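You operate a simulated robot arm through the tools that you are given. There is no shell and no other tool. Be economical: measure what you need, move in short steps, check, and stop when the job is done.

You run a simulated robot arm. Do the job below in one go: nothing can be reset, and whatever is moved stays where it is left.

TASK
Stack the 4.6 m rolled belt from the low shelf of the right steel shelving on top of the 3.2 m rolled belt. Then put the oil tin that expires last from the low shelf of the right steel shelving on the small baking tray. Then take the egg carton from the middle shelf of the right steel shelving and put it on the top shelf of the right steel shelving. Then take the white roller on the low shelf of the left steel shelving and put it away on the double sink drainer. Then put the box that says "hair caps" from the middle shelf of the left steel shelving on the upper shelf of the left steel shelving. Then take the almond bag and put it on the upper shelf of the left steel shelving. Then fetch the purple scoop and set it in the blue crate. Then lift the bin lid open. The order counts. Set down upright: oil tin, white roller, almond bag.

It is judged by the outcome, as a careful person would: the job done as asked, and still so three seconds after it is handed in. It fails if anything else is knocked over, pushed out of place, dropped, spilled or broken. Lids that push on must go on centred and level and be pressed home; caps that screw on are set level and turned clockwise until they are tight.

THE ROBOT
A 7-joint arm with a two-finger gripper on a trunk, on a base that drives. Base frame: it is fixed to the floor where the robot stands at the start and does not move with it; the origin is under the middle of the robot, x ahead of it, y to its left, z up; the surface under the hand at the start is at about z = 0.96. Readings come in m, degrees, newtons and seconds.
With the tool pointing down near the work surface it reaches from about 0.24 to 0.72 m from the robot's upright axis, wherever it stands. Its first joint turns from -166.0 to 166.0 degrees. Places, roughly: bin lid [-3.1, -1.1, 0.6]; blue crate (58x40x13 cm) [-0.7, 6.1, 0.5]; cap box, glove box [0.5, 1, 1]; double sink drainer [-4, -1.1, 0.9]; oil tin [0.5, 0.25, 0.75]; purple scoop (6x17x10 cm) [0.5, 1.3, 0.2]; rolled belt [0.75, 0, 0.5]; small baking tray (22x17x2 cm) [-1.4, 2, 0.3]; top shelf of the right steel shelving [0.6, 0, 1.7]; upper shelf of the left steel shelving [0.6, 1.2, 1.4]; white roller (6x6x8 cm) [0.7, 0.8, 0.6]. Payload 2.94 kg.
The tool frame sits at the grasp point between the pads (the TCP): z along the fingers, y along the line on which they close. The tips reach 0.03 m beyond it. The gripper opens to 0.138 m. The gripper's body begins 0.109 m behind the TCP.
Orientation is that of the tool frame in the base frame, as [roll, pitch, yaw] about the fixed x, y, z axes, in that order (R = Rz(yaw) Ry(pitch) Rx(roll)). With the fingers straight down and closing along the base's y, the tool's x points along the base's -x, its y along +y and its z along -z.

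THE INTERFACE
- The arm moves only by the tool play_rows. Its arguments are lists of equal length, an entry for each row: "delta_pos": the shift along the tool's x, y, z in mm, a list of three; "rotation": the turn, a rotation vector about the tool's x, y, z in degrees, a list of three; "fingers": the closure in counts, from 0 (fully open) to 255 (shut). In form: {"delta_pos": [[tx, ty, tz], ...], "rotation": [[rx, ry, rz], ...], "fingers": [fingers, ...]}. A call has 1 to 20 rows; each row is the pose to reach, as a shift and turn from the pose commanded when the call began, along the tool's axes at that moment. Each row takes 0.2 s and may step no farther than 0.05 m and 8.6 degrees from the row before; otherwise, or with a gripper value out of range, the whole call is refused. Where a pose cannot be reached the arm comes as near as it can. A force on the tool above 40 N (or 10 N above the force at the start of the call, whichever is more), or a blocked arm, ends the call early, and 0.2 s more pass. The fingers move at their own pace and stop on an object; they squeeze with about 28 N. The grip force told is the motor's: it shows also when the fingers shut on nothing. Time passes only in rows, and 0.2 s behind the last, so rows that repeat a pose let the fingers close. The reply holds the time, the measured pose of the TCP, the force on the tool along the base axes, the opening and the grip force, in the units named above and with some noise, with the torque about the TCP (base axes, N m) and any sound that the robot's microphone picked up.
- Cameras (640 x 400 px; columns grow to the right, rows downward): "scene" is now at [0.0211, 0.1338, 1.513]; the picture's right is [-0.09, -1.00, -0.00], its down [-0.37, 0.03, -0.93] and it looks along [0.93, -0.08, -0.37] (base axes); focal length 214 px, centre (320, 200). "wrist" rides on the gripper at [0.071, 0.019, -0.146] in the tool frame; the picture's right is [-0.26, 0.96, 0.00], its down [-0.85, -0.23, -0.48] and it looks along [-0.46, -0.12, 0.88] (tool axes); focal length 280 px, centre (320, 200). There is no depth. A picture from a camera that has moved, and an enlarged one, comes with that camera's place and axes in the base frame and with its lens. The place of the scene camera against the robot may be out by one fixed shift of up to 0.018 m in any direction.
- camera(camera): a new picture of that camera. It takes no simulated time.
- move_column(by): slides the trunk up (or, below 0, down) by that many m; the arm and the scene camera ride with it, the base frame stays. It gives what a move gives, with no picture.
- base_move(legs): drives the robot by 1 to 6 legs, each [ahead, left, turn to the left] in m, m and degrees, along the robot's own axes; the way and the turn of a leg run together, so that a leg with both is an arc; at most 1.5 m and 180 degrees a leg. The arm and the cameras ride along, it lands a little off, and it stops where it bumps. It gives what a move gives.
- aim_head(pan, tilt): turns the head with the scene camera to pan (to the left, within 86 degrees either way) and tilt (down, from -29 to 69), counted from straight ahead of the robot. It gives what a move gives.
- close_up(camera, box): a new picture of the part [left, top, right, bottom] of that camera's present view, enlarged. It takes no simulated time.
- close_job(): hands the job in; it is judged then, once.

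Go step by step. Nothing tells you exact positions but the pictures and the camera data: compare them with the known pose of the tool, close in by small moves and look again before you grip or let go. The budget is 217 turns and 198 pictures, counting those below and the enlarged ones. Unless the task says otherwise, let go and move clear before handing in, and close with one line.

The tools are called after "Request:" as name(argument=value, ...) on one line, values as JSON. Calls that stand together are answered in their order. play_rows: Moves the arm, as the interface text tells. Its arguments: {"type":"object","properties":{"delta_pos":{"type":"array"},"rotation":{"type":"array"},"fingers":{"type":"array"}},"required":["delta_pos","rotation","fingers"]} The other tools are called the same way: move_column (by) slides the trunk up or down; base_move (legs) drives the base; aim_head (pan, tilt) turns the head that bears the scene camera; camera (camera) takes a picture; close_up (camera, box) takes an enlarged picture of a part of a camera's view; close_job () hands the job in.

At the start:

```text
time: 0.0
position: [0.3642, 0.3813, 0.9994]
tool_rot: [180.0, 0.0, -180.0]
force: [-0.8, 0.6, 0.2]
moment: [0.03, -0.01, 0.0]
gripper_width: 0.138
gripper_force: 0.2
trunk travel left (down, up): [-0.325, 0.129]
robot x, y, heading: [-0.0003, -0.0025, -0.1]
head pan, tilt: [-4.9, 21.9]
```

scene: 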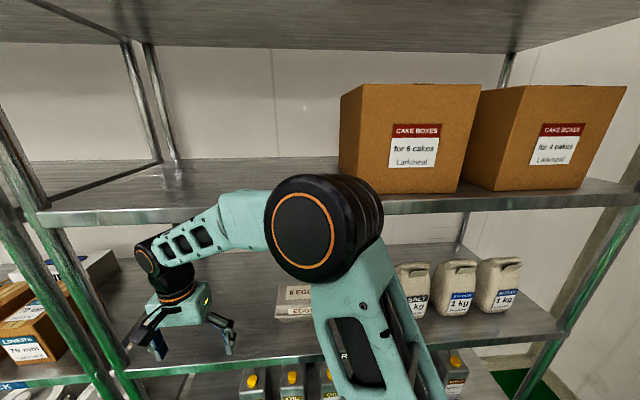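
wrist: 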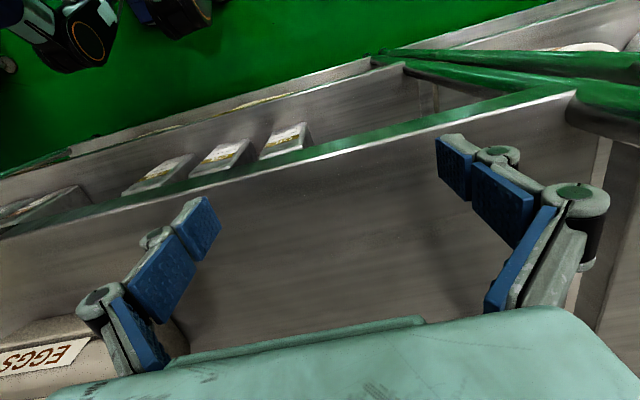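

I see the right shelving ahead, with cake boxes on an upper shelf, eggs and bags on the middle one and oil tins below. I'll look around with the head before moving anything.

Request:
aim_head(pan=0, tilt=50)

Request:
camera(camera="scene")

Request:
aim_head(pan=60, tilt=25)

Request:
camera(camera="scene")

```text
time: 0.9
position: [0.3653, 0.3819, 1.002]
tool_rot: [-180.0, -0.1, -180.0]
force: [0.3, -0.4, 0.3]
moment: [0.03, -0.01, 0.0]
gripper_width: 0.1379
gripper_force: 0.0
trunk travel left (down, up): [-0.325, 0.129]
robot x, y, heading: [0.0019, -0.0002, 0.1]
head pan, tilt: [0.0, 50.0]
```

```text
195 pictures are left
camera scene: at [0.0058, 0.1416, 1.4705], right [0.0, -1.0, 0.0], down [-0.77, 0.0, -0.64], along [0.64, 0.0, -0.77], focal length 214 px, centre (320, 200)
```

scene: 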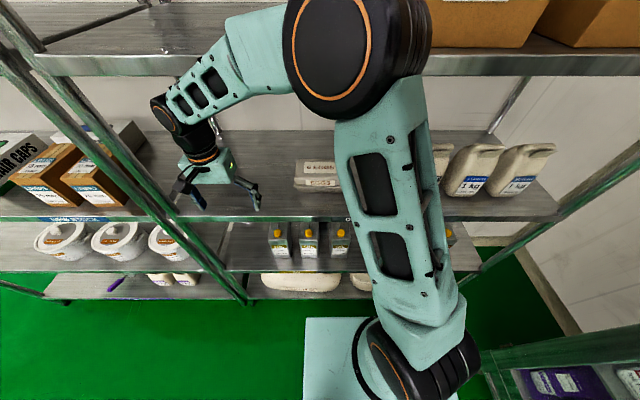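

```text
time: 2.2
position: [0.3637, 0.3809, 1.0007]
tool_rot: [180.0, 0.1, -179.9]
force: [0.2, 0.3, 0.0]
moment: [-0.01, 0.0, 0.0]
gripper_width: 0.1381
gripper_force: 0.0
trunk travel left (down, up): [-0.325, 0.129]
robot x, y, heading: [-0.0058, 0.0008, 0.0]
head pan, tilt: [60.0, 25.0]
```

```text
194 pictures are left
camera scene: at [-0.0252, 0.2214, 1.5079], right [0.87, -0.5, 0.0], down [-0.21, -0.37, -0.91], along [0.45, 0.78, -0.42], focal length 214 px, centre (320, 200)
```

scene: 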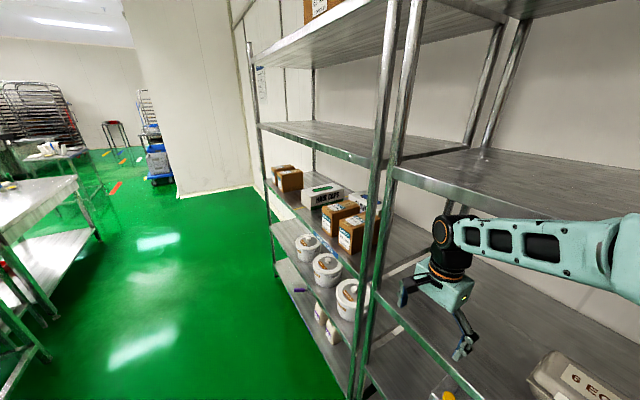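

The head view shows the left shelving with boxes, tubs and low items. I'll look right next, then back off to see the whole shelf.

Request:
aim_head(pan=-80, tilt=30)

Request:
camera(camera="scene")

Request:
aim_head(pan=86, tilt=15)

Request:
camera(camera="scene")

```text
time: 4.5
position: [0.3649, 0.3812, 0.9995]
tool_rot: [179.9, 0.1, 180.0]
force: [-0.9, -0.9, -0.3]
moment: [0.02, -0.05, 0.04]
gripper_width: 0.1378
gripper_force: 0.2
trunk travel left (down, up): [-0.325, 0.129]
robot x, y, heading: [-0.0001, -0.0002, -0.1]
head pan, tilt: [-80.0, 30.0]
```

```text
193 pictures are left
camera scene: at [-0.0556, 0.0527, 1.4999], right [-0.98, -0.17, 0.0], down [-0.09, 0.49, -0.87], along [0.15, -0.85, -0.5], focal length 214 px, centre (320, 200)
```

scene: 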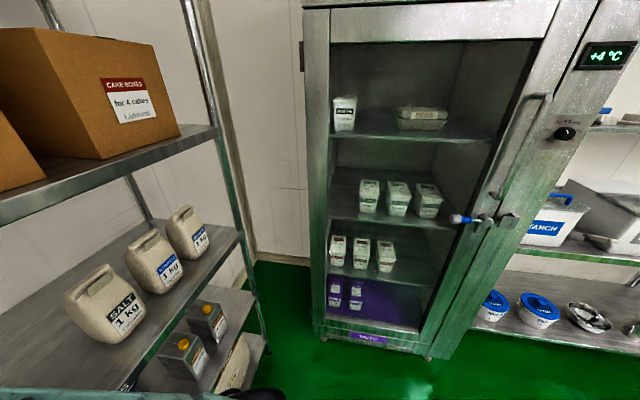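

```text
time: 7.0
position: [0.3648, 0.3819, 0.9996]
tool_rot: [-180.0, 0.0, -180.0]
force: [0.3, -0.6, -0.6]
moment: [-0.03, 0.01, -0.01]
gripper_width: 0.1379
gripper_force: 0.0
trunk travel left (down, up): [-0.325, 0.129]
robot x, y, heading: [-0.0036, 0.0046, -0.1]
head pan, tilt: [85.9, 15.0]
```

```text
192 pictures are left
camera scene: at [-0.0647, 0.2349, 1.5241], right [1.0, -0.07, 0.0], down [-0.02, -0.26, -0.97], along [0.07, 0.96, -0.26], focal length 214 px, centre (320, 200)
```

scene: 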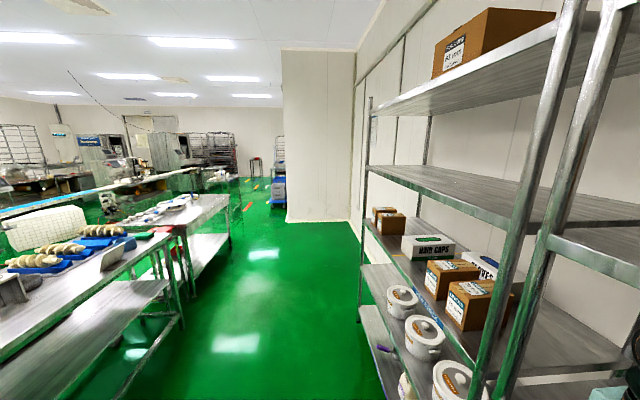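

The aisle is about 1.5 m wide, with tables behind from about x=-1.2. I'll back off 0.35 m and look at the right shelving from lower down.

Request:
base_move(legs=[[-0.35, 0, 0]])

Request:
move_column(by=-0.32)

Request:
aim_head(pan=0, tilt=35)

Request:
camera(camera="scene")

```text
time: 9.3
position: [0.0151, 0.3831, 0.9995]
tool_rot: [179.9, 0.0, -179.8]
force: [0.1, 0.0, -0.6]
moment: [0.0, -0.03, -0.04]
gripper_width: 0.1379
gripper_force: 0.1
trunk travel left (down, up): [-0.325, 0.129]
robot x, y, heading: [-0.3509, 0.0002, 0.4]
head pan, tilt: [85.9, 15.0]
```

```text
time: 12.4
position: [0.0142, 0.3822, 0.6803]
tool_rot: [180.0, -0.1, -179.9]
force: [0.4, 0.4, 0.3]
moment: [0.03, 0.01, -0.03]
gripper_width: 0.1379
gripper_force: 0.1
trunk travel left (down, up): [-0.005, 0.449]
robot x, y, heading: [-0.35, -0.0009, 0.3]
head pan, tilt: [85.9, 15.0]
```

```text
time: 14.0
position: [0.014, 0.382, 0.6803]
tool_rot: [-180.0, 0.1, -179.9]
force: [0.4, -0.4, 0.3]
moment: [-0.01, -0.03, 0.02]
gripper_width: 0.1381
gripper_force: 0.0
trunk travel left (down, up): [-0.005, 0.449]
robot x, y, heading: [-0.3501, -0.0019, 0.1]
head pan, tilt: [0.0, 35.0]
```

```text
191 pictures are left
camera scene: at [-0.3315, 0.1412, 1.1722], right [0.0, -1.0, 0.0], down [-0.57, 0.0, -0.82], along [0.82, 0.0, -0.57], focal length 214 px, centre (320, 200)
```

scene: 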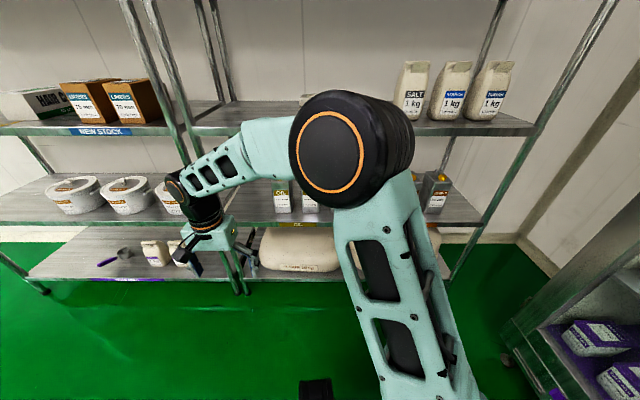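

The arm blocks the view of the low shelf, so I'll swing it round to the robot's right.

Request:
play_rows(delta_pos=[[-34, -35, 0], [-64, -74, 0], [-91, -114, 0], [-114, -158, 0], [-133, -203, 0], [-147, -250, 0], [-157, -297, 0], [-163, -346, 0], [-164, -395, 0], [-161, -444, 0], [-153, -492, 0], [-140, -539, 0], [-124, -585, 0], [-103, -630, 0], [-78, -672, 0], [-50, -712, 0], [-18, -748, 0], [18, -782, 0]], rotation=[[0, 0, 5.3], [0, 0, 10.6], [0, 0, 15.9], [0, 0, 21.2], [0, 0, 26.5], [0, 0, 31.8], [0, 0, 37.1], [0, 0, 42.4], [0, 0, 47.7], [0, 0, 53], [0, 0, 58.3], [0, 0, 63.6], [0, 0, 68.9], [0, 0, 74.2], [0, 0, 79.5], [0, 0, 84.8], [0, 0, 90.1], [0, 0, 95.4]], fingers=[0, 0, 0, 0, 0, 0, 0, 0, 0, 0, 0, 0, 0, 0, 0, 0, 0, 0])

Request:
camera(camera="scene")

```text
time: 17.8
position: [0.0024, -0.4013, 0.681]
tool_rot: [180.0, 0.0, 84.8]
force: [-0.4, 0.3, -0.4]
moment: [-0.01, 0.05, 0.02]
gripper_width: 0.1382
gripper_force: 0.0
trunk travel left (down, up): [-0.005, 0.449]
robot x, y, heading: [-0.3475, 0.0014, 0.3]
head pan, tilt: [0.0, 35.0]
```

```text
190 pictures are left
camera scene: at [-0.3313, 0.1413, 1.1721], right [0.0, -1.0, 0.0], down [-0.57, 0.0, -0.82], along [0.82, 0.0, -0.57], focal length 214 px, centre (320, 200)
```

scene: 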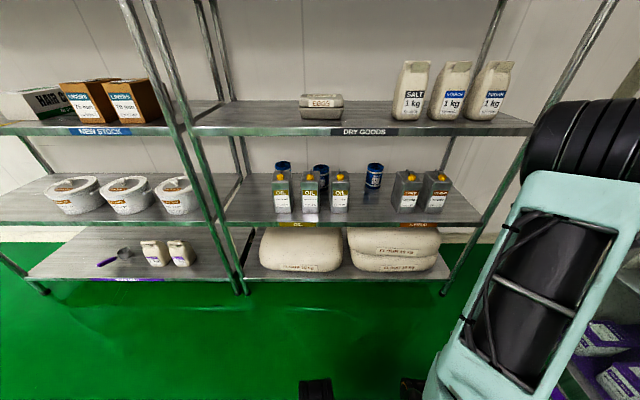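

Now the shelves are in view. I'll zoom in on the labels.

Request:
close_up(camera="scene", box=[255, 150, 395, 237])

Request:
close_up(camera="scene", box=[360, 150, 500, 237])

Request:
close_up(camera="scene", box=[0, 70, 220, 208])

Request:
close_up(camera="scene", box=[20, 160, 240, 298])

```text
4.57 times, centred on (325, 194) of scene
camera zoom: at [-0.3313, 0.1413, 1.1721], right [0.0, -1.0, 0.0], down [-0.57, 0.0, -0.82], along [0.82, 0.0, -0.57], focal length 980 px, centre (297, 230)
```

zoom: 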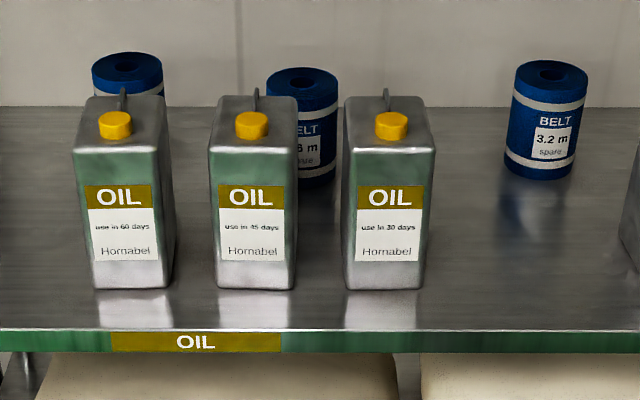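

```text
4.57 times, centred on (430, 194) of scene
camera zoom: at [-0.3313, 0.1413, 1.1721], right [0.0, -1.0, 0.0], down [-0.57, 0.0, -0.82], along [0.82, 0.0, -0.57], focal length 980 px, centre (-183, 230)
```

zoom: 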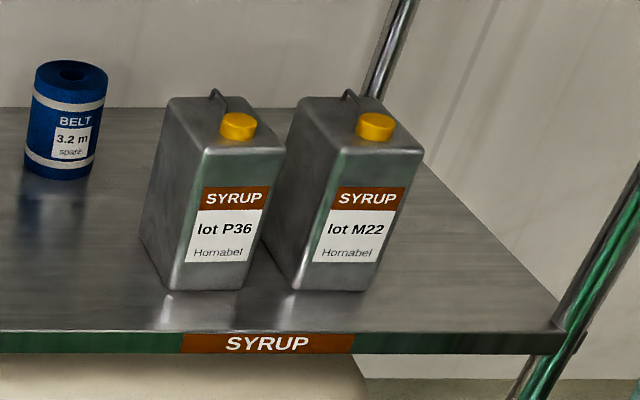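

```text
2.90 times, centred on (110, 139) of scene
camera zoom: at [-0.3313, 0.1413, 1.1721], right [0.0, -1.0, 0.0], down [-0.57, 0.0, -0.82], along [0.82, 0.0, -0.57], focal length 622 px, centre (929, 377)
```

zoom: 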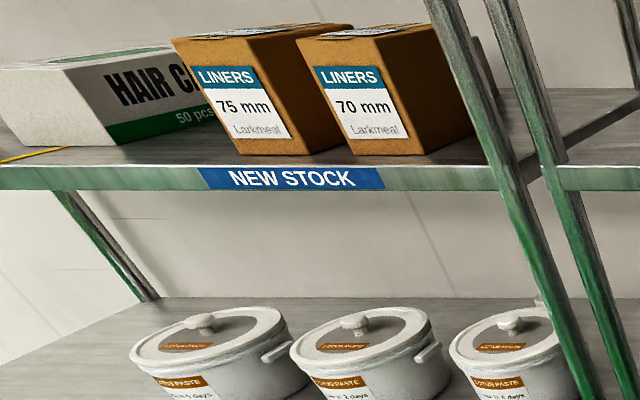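

```text
2.90 times, centred on (130, 229) of scene
camera zoom: at [-0.3313, 0.1413, 1.1721], right [0.0, -1.0, 0.0], down [-0.57, 0.0, -0.82], along [0.82, 0.0, -0.57], focal length 622 px, centre (871, 116)
```

zoom: 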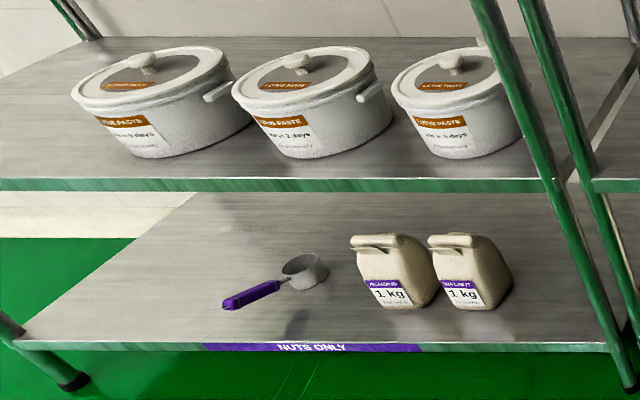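

The 60-day tin (leftmost) expires last. I need all the belt labels, so I'll raise the trunk to look over the tins.

Request:
move_column(by=0.3)

Request:
aim_head(pan=0, tilt=42)

Request:
close_up(camera="scene", box=[240, 150, 440, 275])

```text
time: 20.8
position: [0.0024, -0.4019, 0.9811]
tool_rot: [-180.0, 0.0, 84.8]
force: [0.7, 0.5, -0.2]
moment: [-0.01, -0.03, 0.02]
gripper_width: 0.138
gripper_force: 0.0
trunk travel left (down, up): [-0.305, 0.149]
robot x, y, heading: [-0.3493, -0.0003, 0.3]
head pan, tilt: [0.0, 35.0]
```

```text
time: 21.5
position: [0.0012, -0.4016, 0.9816]
tool_rot: [-180.0, -0.1, 84.8]
force: [0.1, 0.3, -0.2]
moment: [-0.01, -0.02, -0.01]
gripper_width: 0.138
gripper_force: 0.1
trunk travel left (down, up): [-0.305, 0.149]
robot x, y, heading: [-0.3458, 0.0012, 0.2]
head pan, tilt: [0.0, 42.0]
```

```text
3.20 times, centred on (340, 212) of scene
camera zoom: at [-0.3359, 0.1411, 1.4617], right [0.0, -1.0, 0.0], down [-0.67, 0.0, -0.74], along [0.74, 0.0, -0.67], focal length 686 px, centre (256, 160)
```

zoom: 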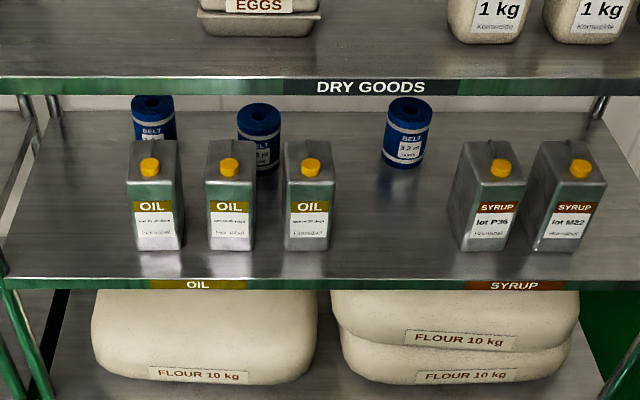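

Request:
close_up(camera="scene", box=[270, 175, 340, 219])

```text
9.09 times, centred on (305, 197) of scene
camera zoom: at [-0.3359, 0.1411, 1.4617], right [0.0, -1.0, 0.0], down [-0.67, 0.0, -0.74], along [0.74, 0.0, -0.67], focal length 1950 px, centre (456, 227)
```

zoom: 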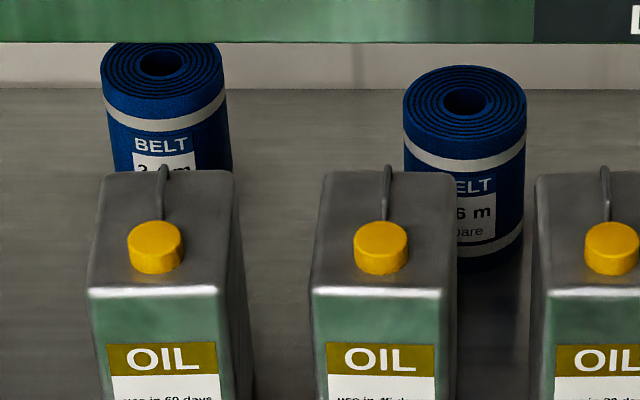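

The middle belt reads "?.6 m" and the left one starts with 2 or 3, so the middle is likely the 4.6 m; I'll confirm closer. To reach over the tins I need the hand flipped with its camera on top, so I'll test that yaw turn here in the open.

Request:
play_rows(delta_pos=[[0, 0, 0], [0, 0, 0], [0, 0, 0], [0, 0, 0], [0, 0, 0], [0, 0, 0], [0, 0, 0], [0, 0, 0], [0, 0, 0], [0, 0, 0], [0, 0, 0]], rotation=[[0, 0, 8], [0, 0, 16], [0, 0, 24], [0, 0, 32], [0, 0, 40], [0, 0, 48], [0, 0, 56], [0, 0, 64], [0, 0, 72], [0, 0, 80], [0, 0, 84.8]], fingers=[0, 0, 0, 0, 0, 0, 0, 0, 0, 0, 0])

Request:
camera(camera="scene")

```text
time: 23.9
position: [0.003, -0.4035, 0.9818]
tool_rot: [179.9, 0.0, -0.2]
force: [-0.3, -0.7, -0.9]
moment: [0.0, -0.01, 0.01]
gripper_width: 0.1379
gripper_force: 0.0
trunk travel left (down, up): [-0.305, 0.149]
robot x, y, heading: [-0.3471, -0.0014, 0.1]
head pan, tilt: [0.0, 42.0]
```

```text
183 pictures are left
camera scene: at [-0.3359, 0.1411, 1.4616], right [0.0, -1.0, 0.0], down [-0.67, 0.0, -0.74], along [0.74, 0.0, -0.67], focal length 214 px, centre (320, 200)
```

scene: 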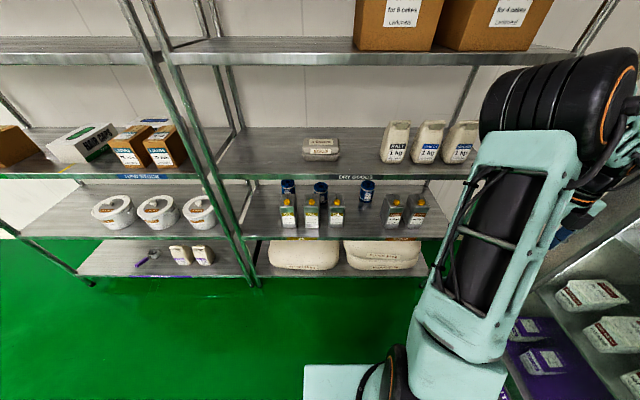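

The flip works. Now I'll bring the hand to the front with this yaw.

Request:
play_rows(delta_pos=[[14, -40, 0], [28, -80, 0], [42, -120, 0], [56, -160, 0], [70, -200, 0], [84, -240, 0], [98, -280, 0], [112, -320, 0], [126, -360, 0], [140, -400, 0], [140, -440, 0], [140, -480, 0]], rotation=[[0, 0, 0], [0, 0, 0], [0, 0, 0], [0, 0, 0], [0, 0, 0], [0, 0, 0], [0, 0, 0], [0, 0, 0], [0, 0, 0], [0, 0, 0], [0, 0, 0], [0, 0, 0]], fingers=[0, 0, 0, 0, 0, 0, 0, 0, 0, 0, 0, 0])

Request:
camera(camera="scene")

```text
time: 26.5
position: [0.1417, 0.0796, 0.98]
tool_rot: [180.0, -0.1, -0.1]
force: [-0.7, -0.1, -0.4]
moment: [0.03, 0.0, -0.04]
gripper_width: 0.1377
gripper_force: 0.2
trunk travel left (down, up): [-0.305, 0.149]
robot x, y, heading: [-0.3484, 0.0003, 0.4]
head pan, tilt: [0.0, 42.0]
```

```text
182 pictures are left
camera scene: at [-0.336, 0.1418, 1.4616], right [0.0, -1.0, 0.0], down [-0.67, 0.0, -0.74], along [0.74, 0.0, -0.67], focal length 214 px, centre (320, 200)
```

scene: 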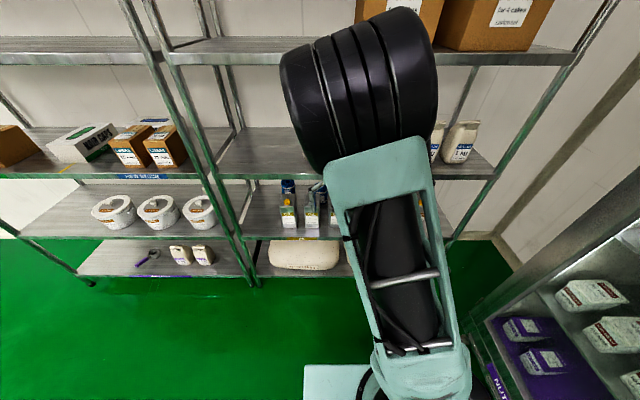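

Now pitch the hand forward by 45°.

Request:
play_rows(delta_pos=[[0, 0, 0], [0, 0, 0], [0, 0, 0], [0, 0, 0], [0, 0, 0], [0, 0, 0]], rotation=[[0, 7.5, 0], [0, 15, 0], [0, 22.5, 0], [0, 30, 0], [0, 37.5, 0], [0, 45, 0]], fingers=[0, 0, 0, 0, 0, 0])

Request:
camera(camera="scene")

Request:
camera(camera="wrist")

```text
time: 27.9
position: [0.1425, 0.079, 0.9819]
tool_rot: [180.0, -45.0, 0.0]
force: [0.5, -0.2, -0.1]
moment: [-0.01, 0.0, -0.04]
gripper_width: 0.138
gripper_force: 0.1
trunk travel left (down, up): [-0.305, 0.149]
robot x, y, heading: [-0.344, -0.001, 0.2]
head pan, tilt: [0.0, 42.0]
```

```text
181 pictures are left
camera scene: at [-0.3359, 0.1408, 1.4617], right [0.0, -1.0, 0.0], down [-0.67, 0.0, -0.74], along [0.74, 0.0, -0.67], focal length 214 px, centre (320, 200)
```

scene: 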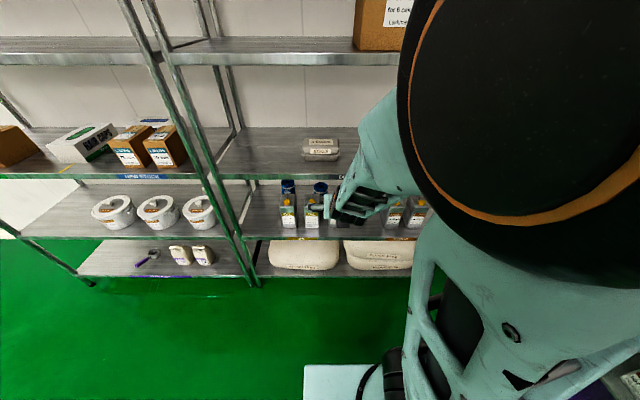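

```text
180 pictures are left
camera wrist: at [0.0888, 0.0592, 1.1348], right [-0.19, -0.97, -0.19], down [-0.94, 0.23, -0.26], along [0.3, 0.12, -0.95], focal length 280 px, centre (320, 200)
```

wrist: 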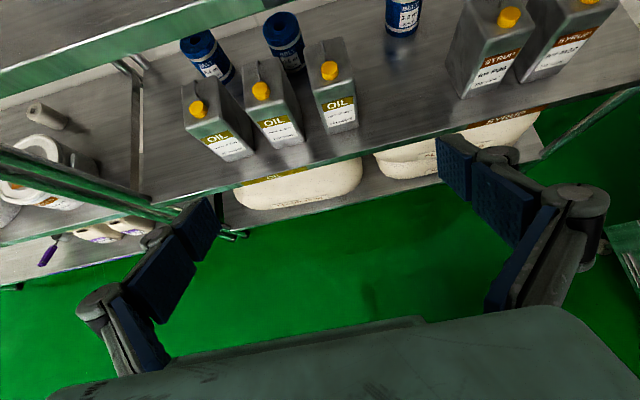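

The wrist view shows belts behind the tins and even the white roller at left. I'll read the belts.

Request:
close_up(camera="wrist", box=[170, 0, 330, 100])

Request:
close_up(camera="wrist", box=[0, 90, 160, 190])

```text
4.00 times, centred on (250, 50) of wrist
camera zoom: at [0.0888, 0.0592, 1.1348], right [-0.19, -0.97, -0.19], down [-0.94, 0.23, -0.26], along [0.3, 0.12, -0.95], focal length 1122 px, centre (600, 800)
```

zoom: 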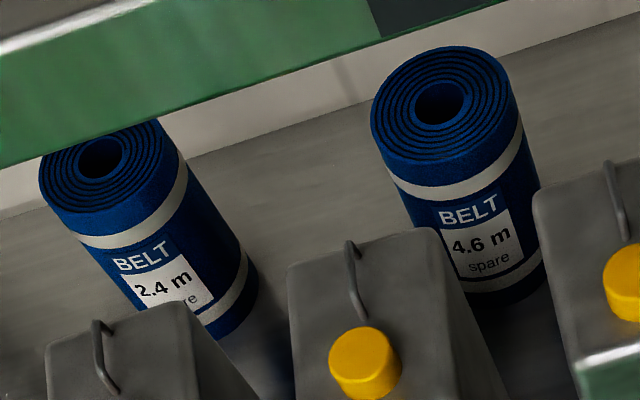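

```text
4.00 times, centred on (80, 140) of wrist
camera zoom: at [0.0888, 0.0592, 1.1348], right [-0.19, -0.97, -0.19], down [-0.94, 0.23, -0.26], along [0.3, 0.12, -0.95], focal length 1122 px, centre (1280, 440)
```

zoom: 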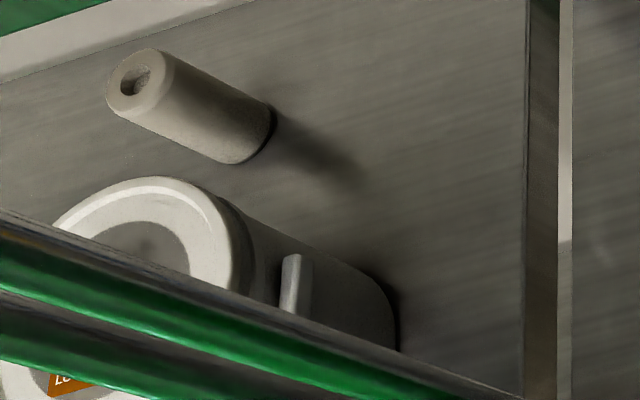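

Confirmed: the middle belt is 4.6 m. Now I'll lower the trunk and flatten the hand to about 10° pitch at a height that passes over the tins, staying in front of the shelf, and check the arm's shape.

Request:
move_column(by=-0.3)

Request:
play_rows(delta_pos=[[35, -8, 8], [70, -16, 16], [105, -25, 24], [140, -33, 32], [175, -42, 40], [211, -50, 48]], rotation=[[0, 5.8, 0], [0, 11.6, 0], [0, 17.5, 0], [0, 23.3, 0], [0, 29.2, 0], [0, 35, 0]], fingers=[0, 0, 0, 0, 0, 0])

Request:
camera(camera="scene")

Request:
camera(camera="wrist")

```text
time: 30.9
position: [0.1419, 0.0799, 0.6818]
tool_rot: [-179.9, -45.0, 0.0]
force: [1.1, 0.0, -0.3]
moment: [-0.01, -0.01, -0.01]
gripper_width: 0.1378
gripper_force: 0.0
trunk travel left (down, up): [-0.005, 0.449]
robot x, y, heading: [-0.3465, -0.0012, 0.4]
head pan, tilt: [0.0, 42.0]
```

```text
time: 32.3
position: [0.3269, 0.1277, 0.7968]
tool_rot: [180.0, -80.2, -0.1]
force: [0.4, 1.3, 0.1]
moment: [0.0, 0.05, 0.02]
gripper_width: 0.1381
gripper_force: 0.2
trunk travel left (down, up): [-0.005, 0.449]
robot x, y, heading: [-0.3497, 0.0002, 0.1]
head pan, tilt: [0.0, 42.0]
```

```text
177 pictures are left
camera scene: at [-0.3361, 0.1411, 1.1616], right [0.0, -1.0, 0.0], down [-0.67, 0.0, -0.74], along [0.74, 0.0, -0.67], focal length 214 px, centre (320, 200)
```

scene: 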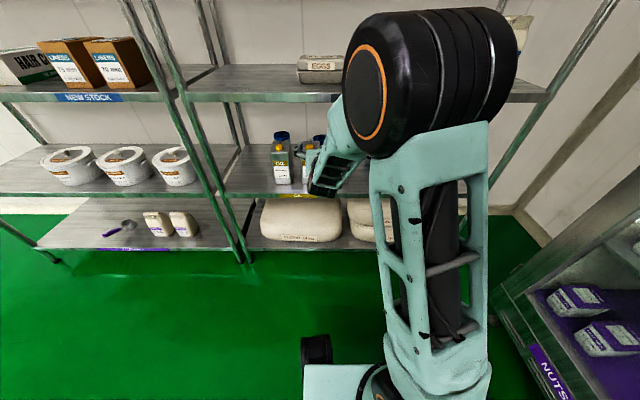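

```text
176 pictures are left
camera wrist: at [0.1957, 0.1085, 0.8921], right [-0.04, -0.97, -0.26], down [-0.61, 0.23, -0.75], along [0.79, 0.13, -0.6], focal length 280 px, centre (320, 200)
```

wrist: 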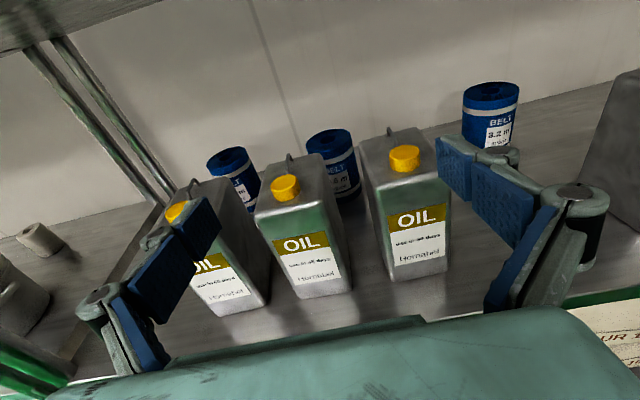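

The path over the tins looks open. I'll extend the arm forward 0.25 m at this level, which also lowers the elbow.

Request:
play_rows(delta_pos=[[7, 0, 41], [14, 0, 82], [22, 0, 123], [29, 0, 164], [36, 0, 205], [43, 0, 246]], rotation=[[0, 0, 0], [0, 0, 0], [0, 0, 0], [0, 0, 0], [0, 0, 0], [0, 0, 0]], fingers=[0, 0, 0, 0, 0, 0])

Request:
camera(camera="scene")

Request:
camera(camera="wrist")

```text
time: 33.7
position: [0.5716, 0.1288, 0.7988]
tool_rot: [179.8, -80.0, 0.2]
force: [-0.9, 0.6, 0.1]
moment: [0.0, 0.1, -0.03]
gripper_width: 0.1378
gripper_force: 0.1
trunk travel left (down, up): [-0.005, 0.449]
robot x, y, heading: [-0.349, -0.0022, 0.6]
head pan, tilt: [0.0, 42.0]
```

```text
175 pictures are left
camera scene: at [-0.3361, 0.1411, 1.1616], right [0.0, -1.0, 0.0], down [-0.67, 0.0, -0.74], along [0.74, 0.0, -0.67], focal length 214 px, centre (320, 200)
```

scene: 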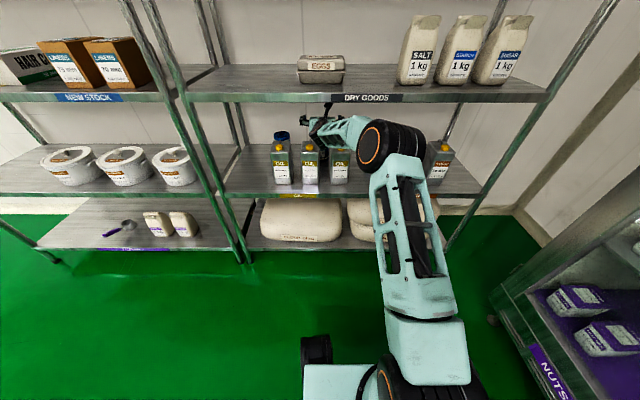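

```text
174 pictures are left
camera wrist: at [0.4412, 0.1087, 0.893], right [-0.05, -0.97, -0.26], down [-0.62, 0.23, -0.75], along [0.79, 0.12, -0.6], focal length 280 px, centre (320, 200)
```

wrist: 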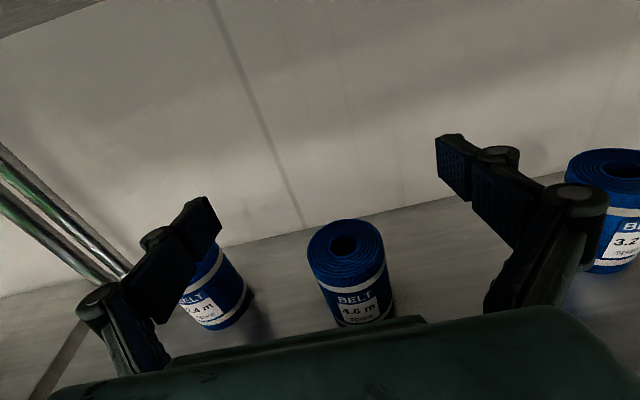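

The elbow is now low and the path is clear; the 4.6 m belt is at about (0.643, 0.131), top z≈0.671. I'll roll the base forward 6 cm, then do the first part of the dip.

Request:
base_move(legs=[[0.06, 0, 0]])

Request:
camera(camera="scene")

```text
time: 34.7
position: [0.6313, 0.1299, 0.7988]
tool_rot: [-180.0, -80.0, -0.1]
force: [0.4, 0.3, 0.4]
moment: [0.03, -0.02, 0.0]
gripper_width: 0.1381
gripper_force: 0.0
trunk travel left (down, up): [-0.005, 0.449]
robot x, y, heading: [-0.2883, -0.0041, 0.2]
head pan, tilt: [0.0, 42.0]
```

```text
173 pictures are left
camera scene: at [-0.2753, 0.1414, 1.1616], right [0.0, -1.0, 0.0], down [-0.67, 0.0, -0.74], along [0.74, 0.0, -0.67], focal length 214 px, centre (320, 200)
```

scene: 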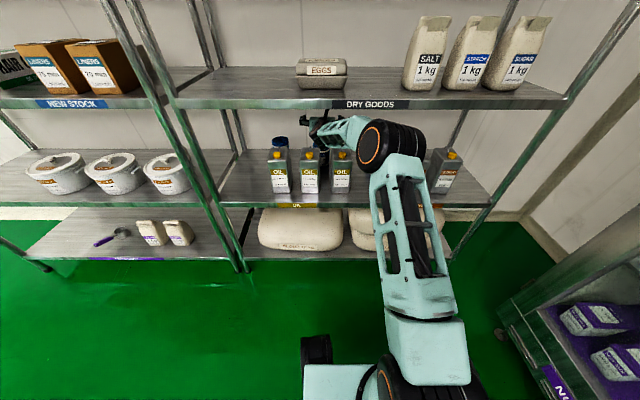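

Now the dip: first three steps, then check.

Request:
play_rows(delta_pos=[[-32, -1, 15], [-63, -1, 26], [-94, -1, 33]], rotation=[[0, -7, 0], [0, -14, 0], [0, -21, 0]], fingers=[0, 0, 0])

Request:
camera(camera="wrist")

Request:
close_up(camera="scene", box=[240, 80, 440, 205])

```text
time: 35.5
position: [0.6507, 0.1316, 0.7063]
tool_rot: [-179.4, -59.5, -0.4]
force: [8.7, 3.7, 16.9]
moment: [0.2, 2.35, -0.51]
gripper_width: 0.1381
gripper_force: 0.0
trunk travel left (down, up): [-0.005, 0.449]
robot x, y, heading: [-0.2872, -0.0022, 0.1]
head pan, tilt: [0.0, 42.0]
```

```text
172 pictures are left
camera wrist: at [0.561, 0.1108, 0.8399], right [-0.13, -0.96, -0.23], down [-0.84, 0.23, -0.49], along [0.53, 0.13, -0.84], focal length 280 px, centre (320, 200)
```

wrist: 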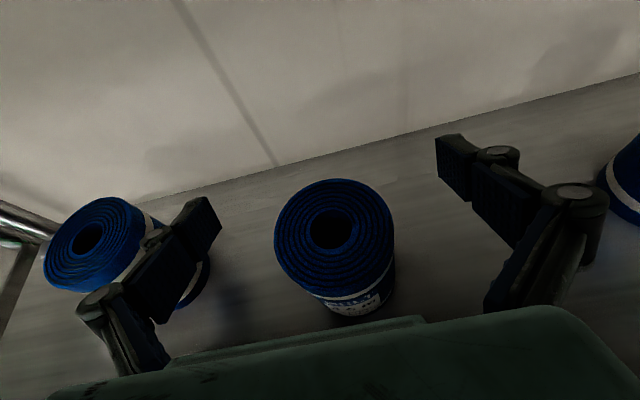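

```text
3.20 times, centred on (340, 142) of scene
camera zoom: at [-0.2764, 0.1413, 1.1621], right [0.01, -1.0, 0.0], down [-0.67, 0.0, -0.74], along [0.74, 0.0, -0.67], focal length 686 px, centre (256, 384)
```

zoom: 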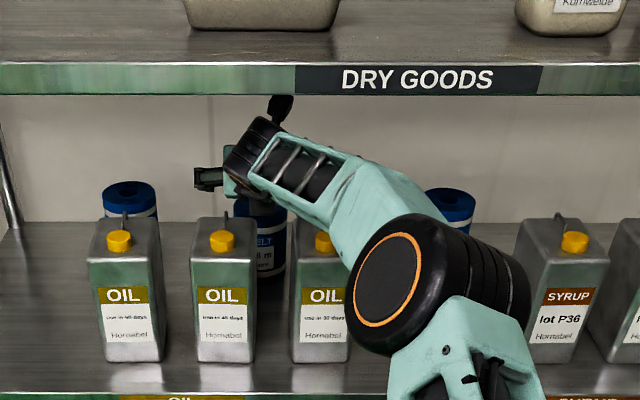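

A light contact: the hand's underside is resting on a tin handle (I compute about z 0.757). I'll raise the wrist 3 cm straight away and check the tins.

Request:
play_rows(delta_pos=[[9, 0, -15], [17, 0, -30]], rotation=[[0, 0, 0], [0, 0, 0]], fingers=[0, 0])

Request:
close_up(camera="scene", box=[240, 80, 440, 205])

```text
time: 36.1
position: [0.6315, 0.1321, 0.7276]
tool_rot: [-180.0, -58.9, 0.2]
force: [-0.6, 0.2, -0.1]
moment: [0.04, 0.0, 0.0]
gripper_width: 0.1379
gripper_force: 0.0
trunk travel left (down, up): [-0.005, 0.449]
robot x, y, heading: [-0.2908, 0.0027, 0.4]
head pan, tilt: [0.0, 42.0]
```

```text
3.20 times, centred on (340, 142) of scene
camera zoom: at [-0.2752, 0.1414, 1.1615], right [0.0, -1.0, 0.0], down [-0.67, 0.0, -0.74], along [0.74, 0.0, -0.67], focal length 686 px, centre (256, 384)
```

zoom: 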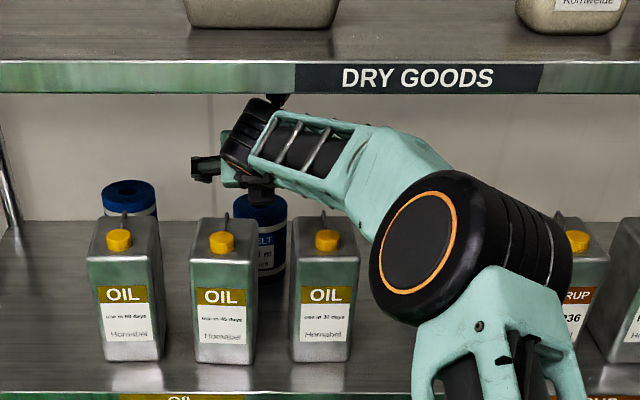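

The tins are undisturbed. I'll continue the dip with the wrist higher and a steeper hand.

Request:
play_rows(delta_pos=[[-9, 0, 12], [-17, 0, 23], [-28, 0, 31], [-38, 0, 38]], rotation=[[0, -3.5, 0], [0, -7, 0], [0, -10.5, 0], [0, -14, 0]], fingers=[0, 0, 0, 0])

Request:
camera(camera="wrist")

Request:
close_up(camera="scene", box=[240, 80, 440, 205])

```text
time: 37.1
position: [0.6308, 0.1208, 0.6721]
tool_rot: [-179.6, -45.8, -0.3]
force: [13.3, 3.2, 27.1]
moment: [0.27, 4.11, -0.5]
gripper_width: 0.1379
gripper_force: 0.1
out of reach, approached as far as the arm can: row 3, 4
trunk travel left (down, up): [-0.005, 0.449]
robot x, y, heading: [-0.2868, 0.0017, 0.2]
head pan, tilt: [0.0, 42.0]
```

```text
169 pictures are left
camera wrist: at [0.5758, 0.1004, 0.8247], right [-0.18, -0.96, -0.19], down [-0.93, 0.23, -0.28], along [0.31, 0.13, -0.94], focal length 280 px, centre (320, 200)
```

wrist: 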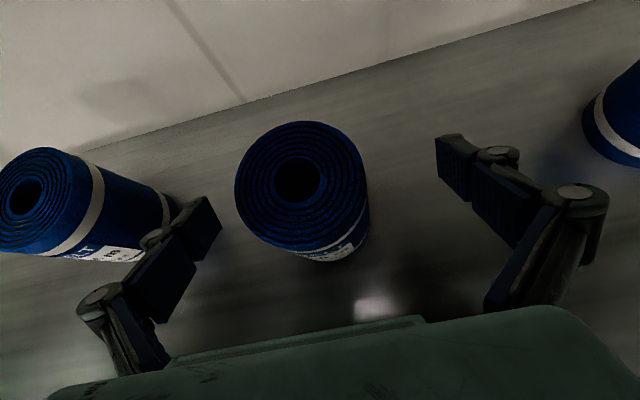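

```text
3.20 times, centred on (340, 142) of scene
camera zoom: at [-0.2772, 0.1411, 1.1623], right [0.0, -1.0, 0.0], down [-0.67, 0.0, -0.74], along [0.74, 0.0, -0.67], focal length 686 px, centre (256, 384)
```

zoom: 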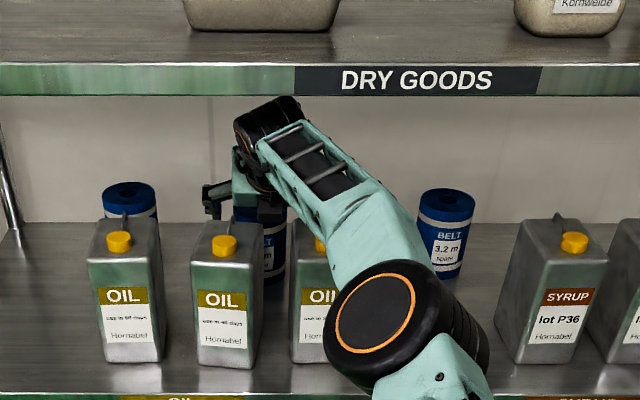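

Out of reach, so the hand sagged onto the handle again. I'll retreat to the previous safe pose, check the tins, and bring the base closer.

Request:
play_rows(delta_pos=[[10, 0, -15], [19, 0, -31], [28, 0, -46]], rotation=[[0, 4, 0], [0, 9, 0], [0, 14, 0]], fingers=[0, 0, 0])

Request:
close_up(camera="scene", box=[240, 80, 440, 205])

```text
time: 37.9
position: [0.614, 0.1192, 0.7122]
tool_rot: [179.9, -58.9, 0.2]
force: [0.1, -0.8, -0.1]
moment: [0.02, -0.01, 0.0]
gripper_width: 0.1381
gripper_force: 0.0
trunk travel left (down, up): [-0.005, 0.449]
robot x, y, heading: [-0.288, -0.0005, 0.2]
head pan, tilt: [0.0, 42.0]
```

```text
3.20 times, centred on (340, 142) of scene
camera zoom: at [-0.2752, 0.1414, 1.1615], right [0.01, -1.0, 0.0], down [-0.67, 0.0, -0.74], along [0.74, 0.0, -0.67], focal length 686 px, centre (256, 384)
```

zoom: 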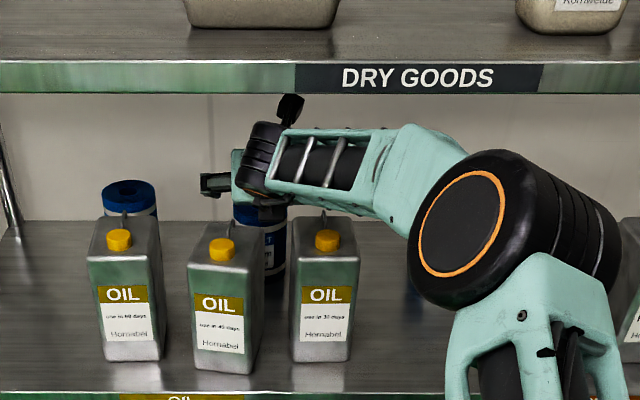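

The 45-day tin got dragged forward about 4 cm. It is still standing on the shelf, and I'll push it back later. Now I'll raise the hand slightly, then bring the base 8 cm closer.

Request:
play_rows(delta_pos=[[10, -6, -6], [19, -12, -11]], rotation=[[0, 0, 0], [0, 0, 0]], fingers=[0, 0])

Request:
base_move(legs=[[0.08, 0, 0]])

Request:
camera(camera="scene")

Request:
camera(camera="wrist")

```text
time: 38.5
position: [0.6161, 0.1336, 0.7356]
tool_rot: [180.0, -59.0, 0.2]
force: [0.4, 0.1, -0.4]
moment: [0.01, 0.04, 0.0]
gripper_width: 0.1382
gripper_force: 0.1
trunk travel left (down, up): [-0.005, 0.449]
robot x, y, heading: [-0.2886, -0.0044, 0.3]
head pan, tilt: [0.0, 42.0]
```

```text
time: 39.5
position: [0.6881, 0.1389, 0.7085]
tool_rot: [179.5, -57.0, 1.2]
force: [-0.1, -0.5, 0.1]
moment: [0.0, 0.0, 0.01]
gripper_width: 0.1378
gripper_force: 0.0
trunk travel left (down, up): [-0.005, 0.449]
robot x, y, heading: [-0.208, 0.0029, 0.2]
head pan, tilt: [0.0, 42.0]
```

```text
166 pictures are left
camera scene: at [-0.1977, 0.1424, 1.1604], right [0.01, -1.0, 0.0], down [-0.67, 0.0, -0.74], along [0.74, 0.0, -0.67], focal length 214 px, centre (320, 200)
```

scene: 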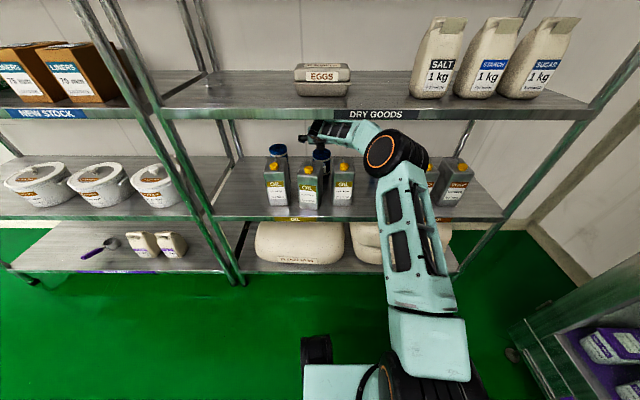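

```text
165 pictures are left
camera wrist: at [0.6051, 0.119, 0.8474], right [-0.13, -0.97, -0.21], down [-0.86, 0.22, -0.45], along [0.49, 0.13, -0.86], focal length 280 px, centre (320, 200)
```

wrist: 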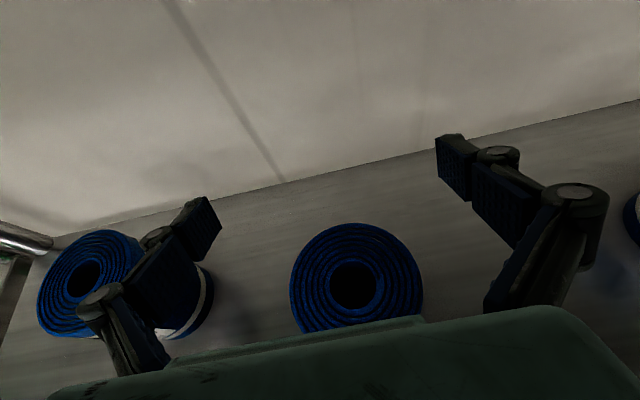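

The forearm seems to have brushed the shelf lip on the way in (the hand sagged 2–3 cm). I'll back off 4 cm and check.

Request:
base_move(legs=[[-0.04, 0, 0]])

Request:
close_up(camera="scene", box=[220, 80, 460, 230])

```text
time: 40.4
position: [0.6485, 0.1399, 0.7081]
tool_rot: [179.5, -56.9, 1.1]
force: [0.7, -0.5, 0.3]
moment: [-0.02, -0.01, 0.03]
gripper_width: 0.1379
gripper_force: 0.1
trunk travel left (down, up): [-0.005, 0.449]
robot x, y, heading: [-0.2488, 0.0022, 0.4]
head pan, tilt: [0.0, 42.0]
```

```text
2.67 times, centred on (340, 155) of scene
camera zoom: at [-0.2357, 0.1416, 1.1618], right [0.01, -1.0, 0.0], down [-0.67, 0.0, -0.74], along [0.74, 0.0, -0.67], focal length 572 px, centre (267, 320)
```

zoom: 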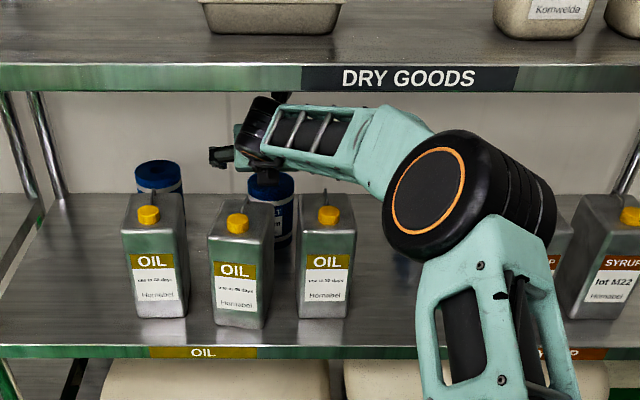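

I'll go on with the dip from here in small steps, watching the force.

Request:
play_rows(delta_pos=[[-8, 4, 4], [-26, 9, 13]], rotation=[[0, -6, 0], [0, -12, 0]], fingers=[0, 0])

Request:
close_up(camera="scene", box=[220, 80, 460, 230])

```text
time: 41.0
position: [0.6436, 0.1311, 0.6802]
tool_rot: [179.6, -44.8, 1.1]
force: [0.2, -0.4, 0.3]
moment: [0.02, 0.02, 0.0]
gripper_width: 0.1379
gripper_force: 0.1
trunk travel left (down, up): [-0.005, 0.449]
robot x, y, heading: [-0.2491, 0.003, 0.3]
head pan, tilt: [0.0, 42.0]
```

```text
2.67 times, centred on (340, 155) of scene
camera zoom: at [-0.2359, 0.1415, 1.1617], right [0.01, -1.0, 0.0], down [-0.67, 0.0, -0.74], along [0.74, 0.0, -0.67], focal length 572 px, centre (267, 320)
```

zoom: 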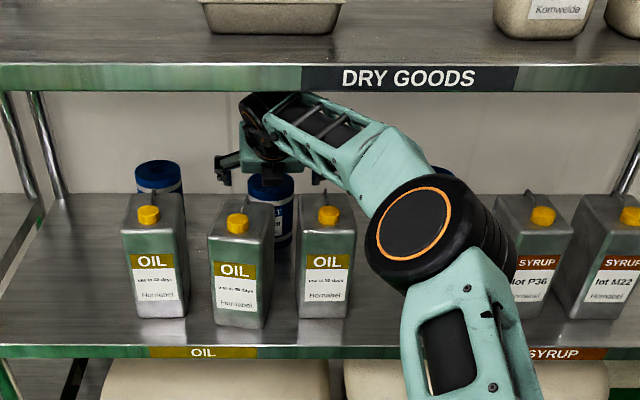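

Free of contact now. One more step down, then look before gripping.

Request:
play_rows(delta_pos=[[-7, 0, 7], [-14, 0, 14]], rotation=[[0, -2.5, 0], [0, -5, 0]], fingers=[0, 0])

Request:
camera(camera="wrist")

```text
time: 41.6
position: [0.6455, 0.1302, 0.6599]
tool_rot: [179.7, -39.7, 0.9]
force: [-0.4, 0.7, 0.5]
moment: [0.04, 0.01, 0.04]
gripper_width: 0.1379
gripper_force: 0.2
trunk travel left (down, up): [-0.005, 0.449]
robot x, y, heading: [-0.2479, 0.0018, 0.4]
head pan, tilt: [0.0, 42.0]
```

```text
162 pictures are left
camera wrist: at [0.6078, 0.1112, 0.8172], right [-0.19, -0.97, -0.16], down [-0.96, 0.22, -0.18], along [0.21, 0.12, -0.97], focal length 280 px, centre (320, 200)
```

wrist: 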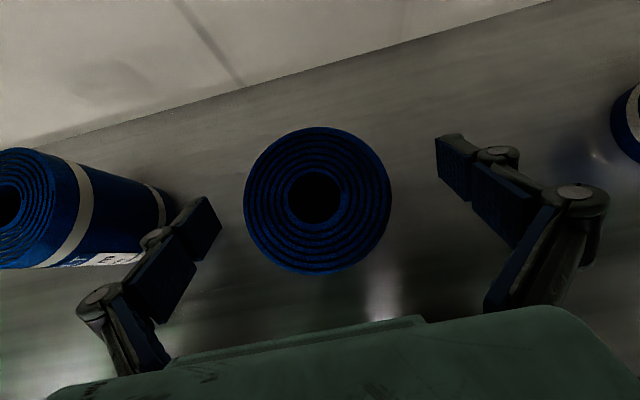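

The belt sits centred between the fingers. Gripping now.

Request:
play_rows(delta_pos=[[0, 0, 0], [0, 0, 0], [0, 0, 0], [0, 0, 0], [0, 0, 0]], rotation=[[0, 0, 0], [0, 0, 0], [0, 0, 0], [0, 0, 0], [0, 0, 0]], fingers=[255, 255, 255, 255, 255])

Request:
camera(camera="wrist")

```text
time: 42.8
position: [0.6463, 0.1312, 0.6603]
tool_rot: [179.7, -39.9, 0.9]
force: [-0.5, 1.7, 1.4]
moment: [0.38, 0.09, 0.06]
gripper_width: 0.078
gripper_force: 27.9
trunk travel left (down, up): [-0.005, 0.449]
robot x, y, heading: [-0.2475, 0.0015, 0.3]
head pan, tilt: [0.0, 42.0]
```

```text
161 pictures are left
camera wrist: at [0.6076, 0.1118, 0.8178], right [-0.19, -0.97, -0.16], down [-0.96, 0.22, -0.18], along [0.21, 0.12, -0.97], focal length 280 px, centre (320, 200)
```

wrist: 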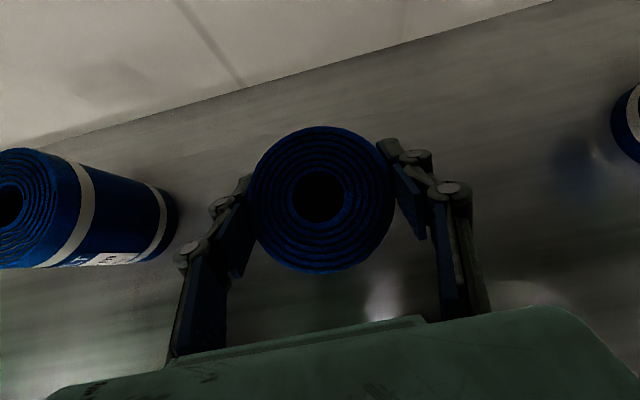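

Gripped. I'll lift it just 6–8 mm and slide it sideways behind the tins to the open gap, where I can regrasp it flat.

Request:
play_rows(delta_pos=[[5, 0, -6], [5, 40, -6], [5, 80, -6], [5, 120, -6], [5, 163, -6]], rotation=[[0, 0, 0], [0, 0, 0], [0, 0, 0], [0, 0, 0], [0, 0, 0]], fingers=[255, 255, 255, 255, 255])

Request:
camera(camera="wrist")

Request:
close_up(camera="scene", box=[220, 80, 460, 230])

```text
time: 44.0
position: [0.6487, -0.0336, 0.6654]
tool_rot: [179.7, -39.9, 1.1]
force: [-0.1, 0.5, -4.2]
moment: [-0.07, -0.03, -0.09]
gripper_width: 0.0781
gripper_force: 28.6
trunk travel left (down, up): [-0.005, 0.449]
robot x, y, heading: [-0.2497, -0.003, 0.3]
head pan, tilt: [0.0, 42.0]
```

```text
160 pictures are left
camera wrist: at [0.6102, -0.0527, 0.8232], right [-0.19, -0.97, -0.16], down [-0.96, 0.22, -0.18], along [0.21, 0.12, -0.97], focal length 280 px, centre (320, 200)
```

wrist: 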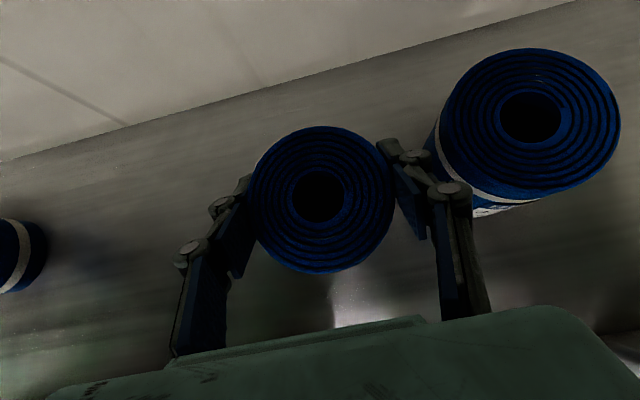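

```text
2.67 times, centred on (340, 155) of scene
camera zoom: at [-0.2353, 0.1416, 1.1616], right [0.01, -1.0, 0.0], down [-0.67, 0.0, -0.74], along [0.74, 0.0, -0.67], focal length 572 px, centre (267, 320)
```

zoom: 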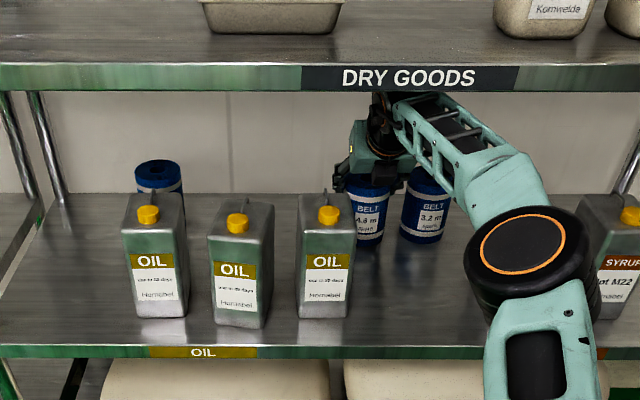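

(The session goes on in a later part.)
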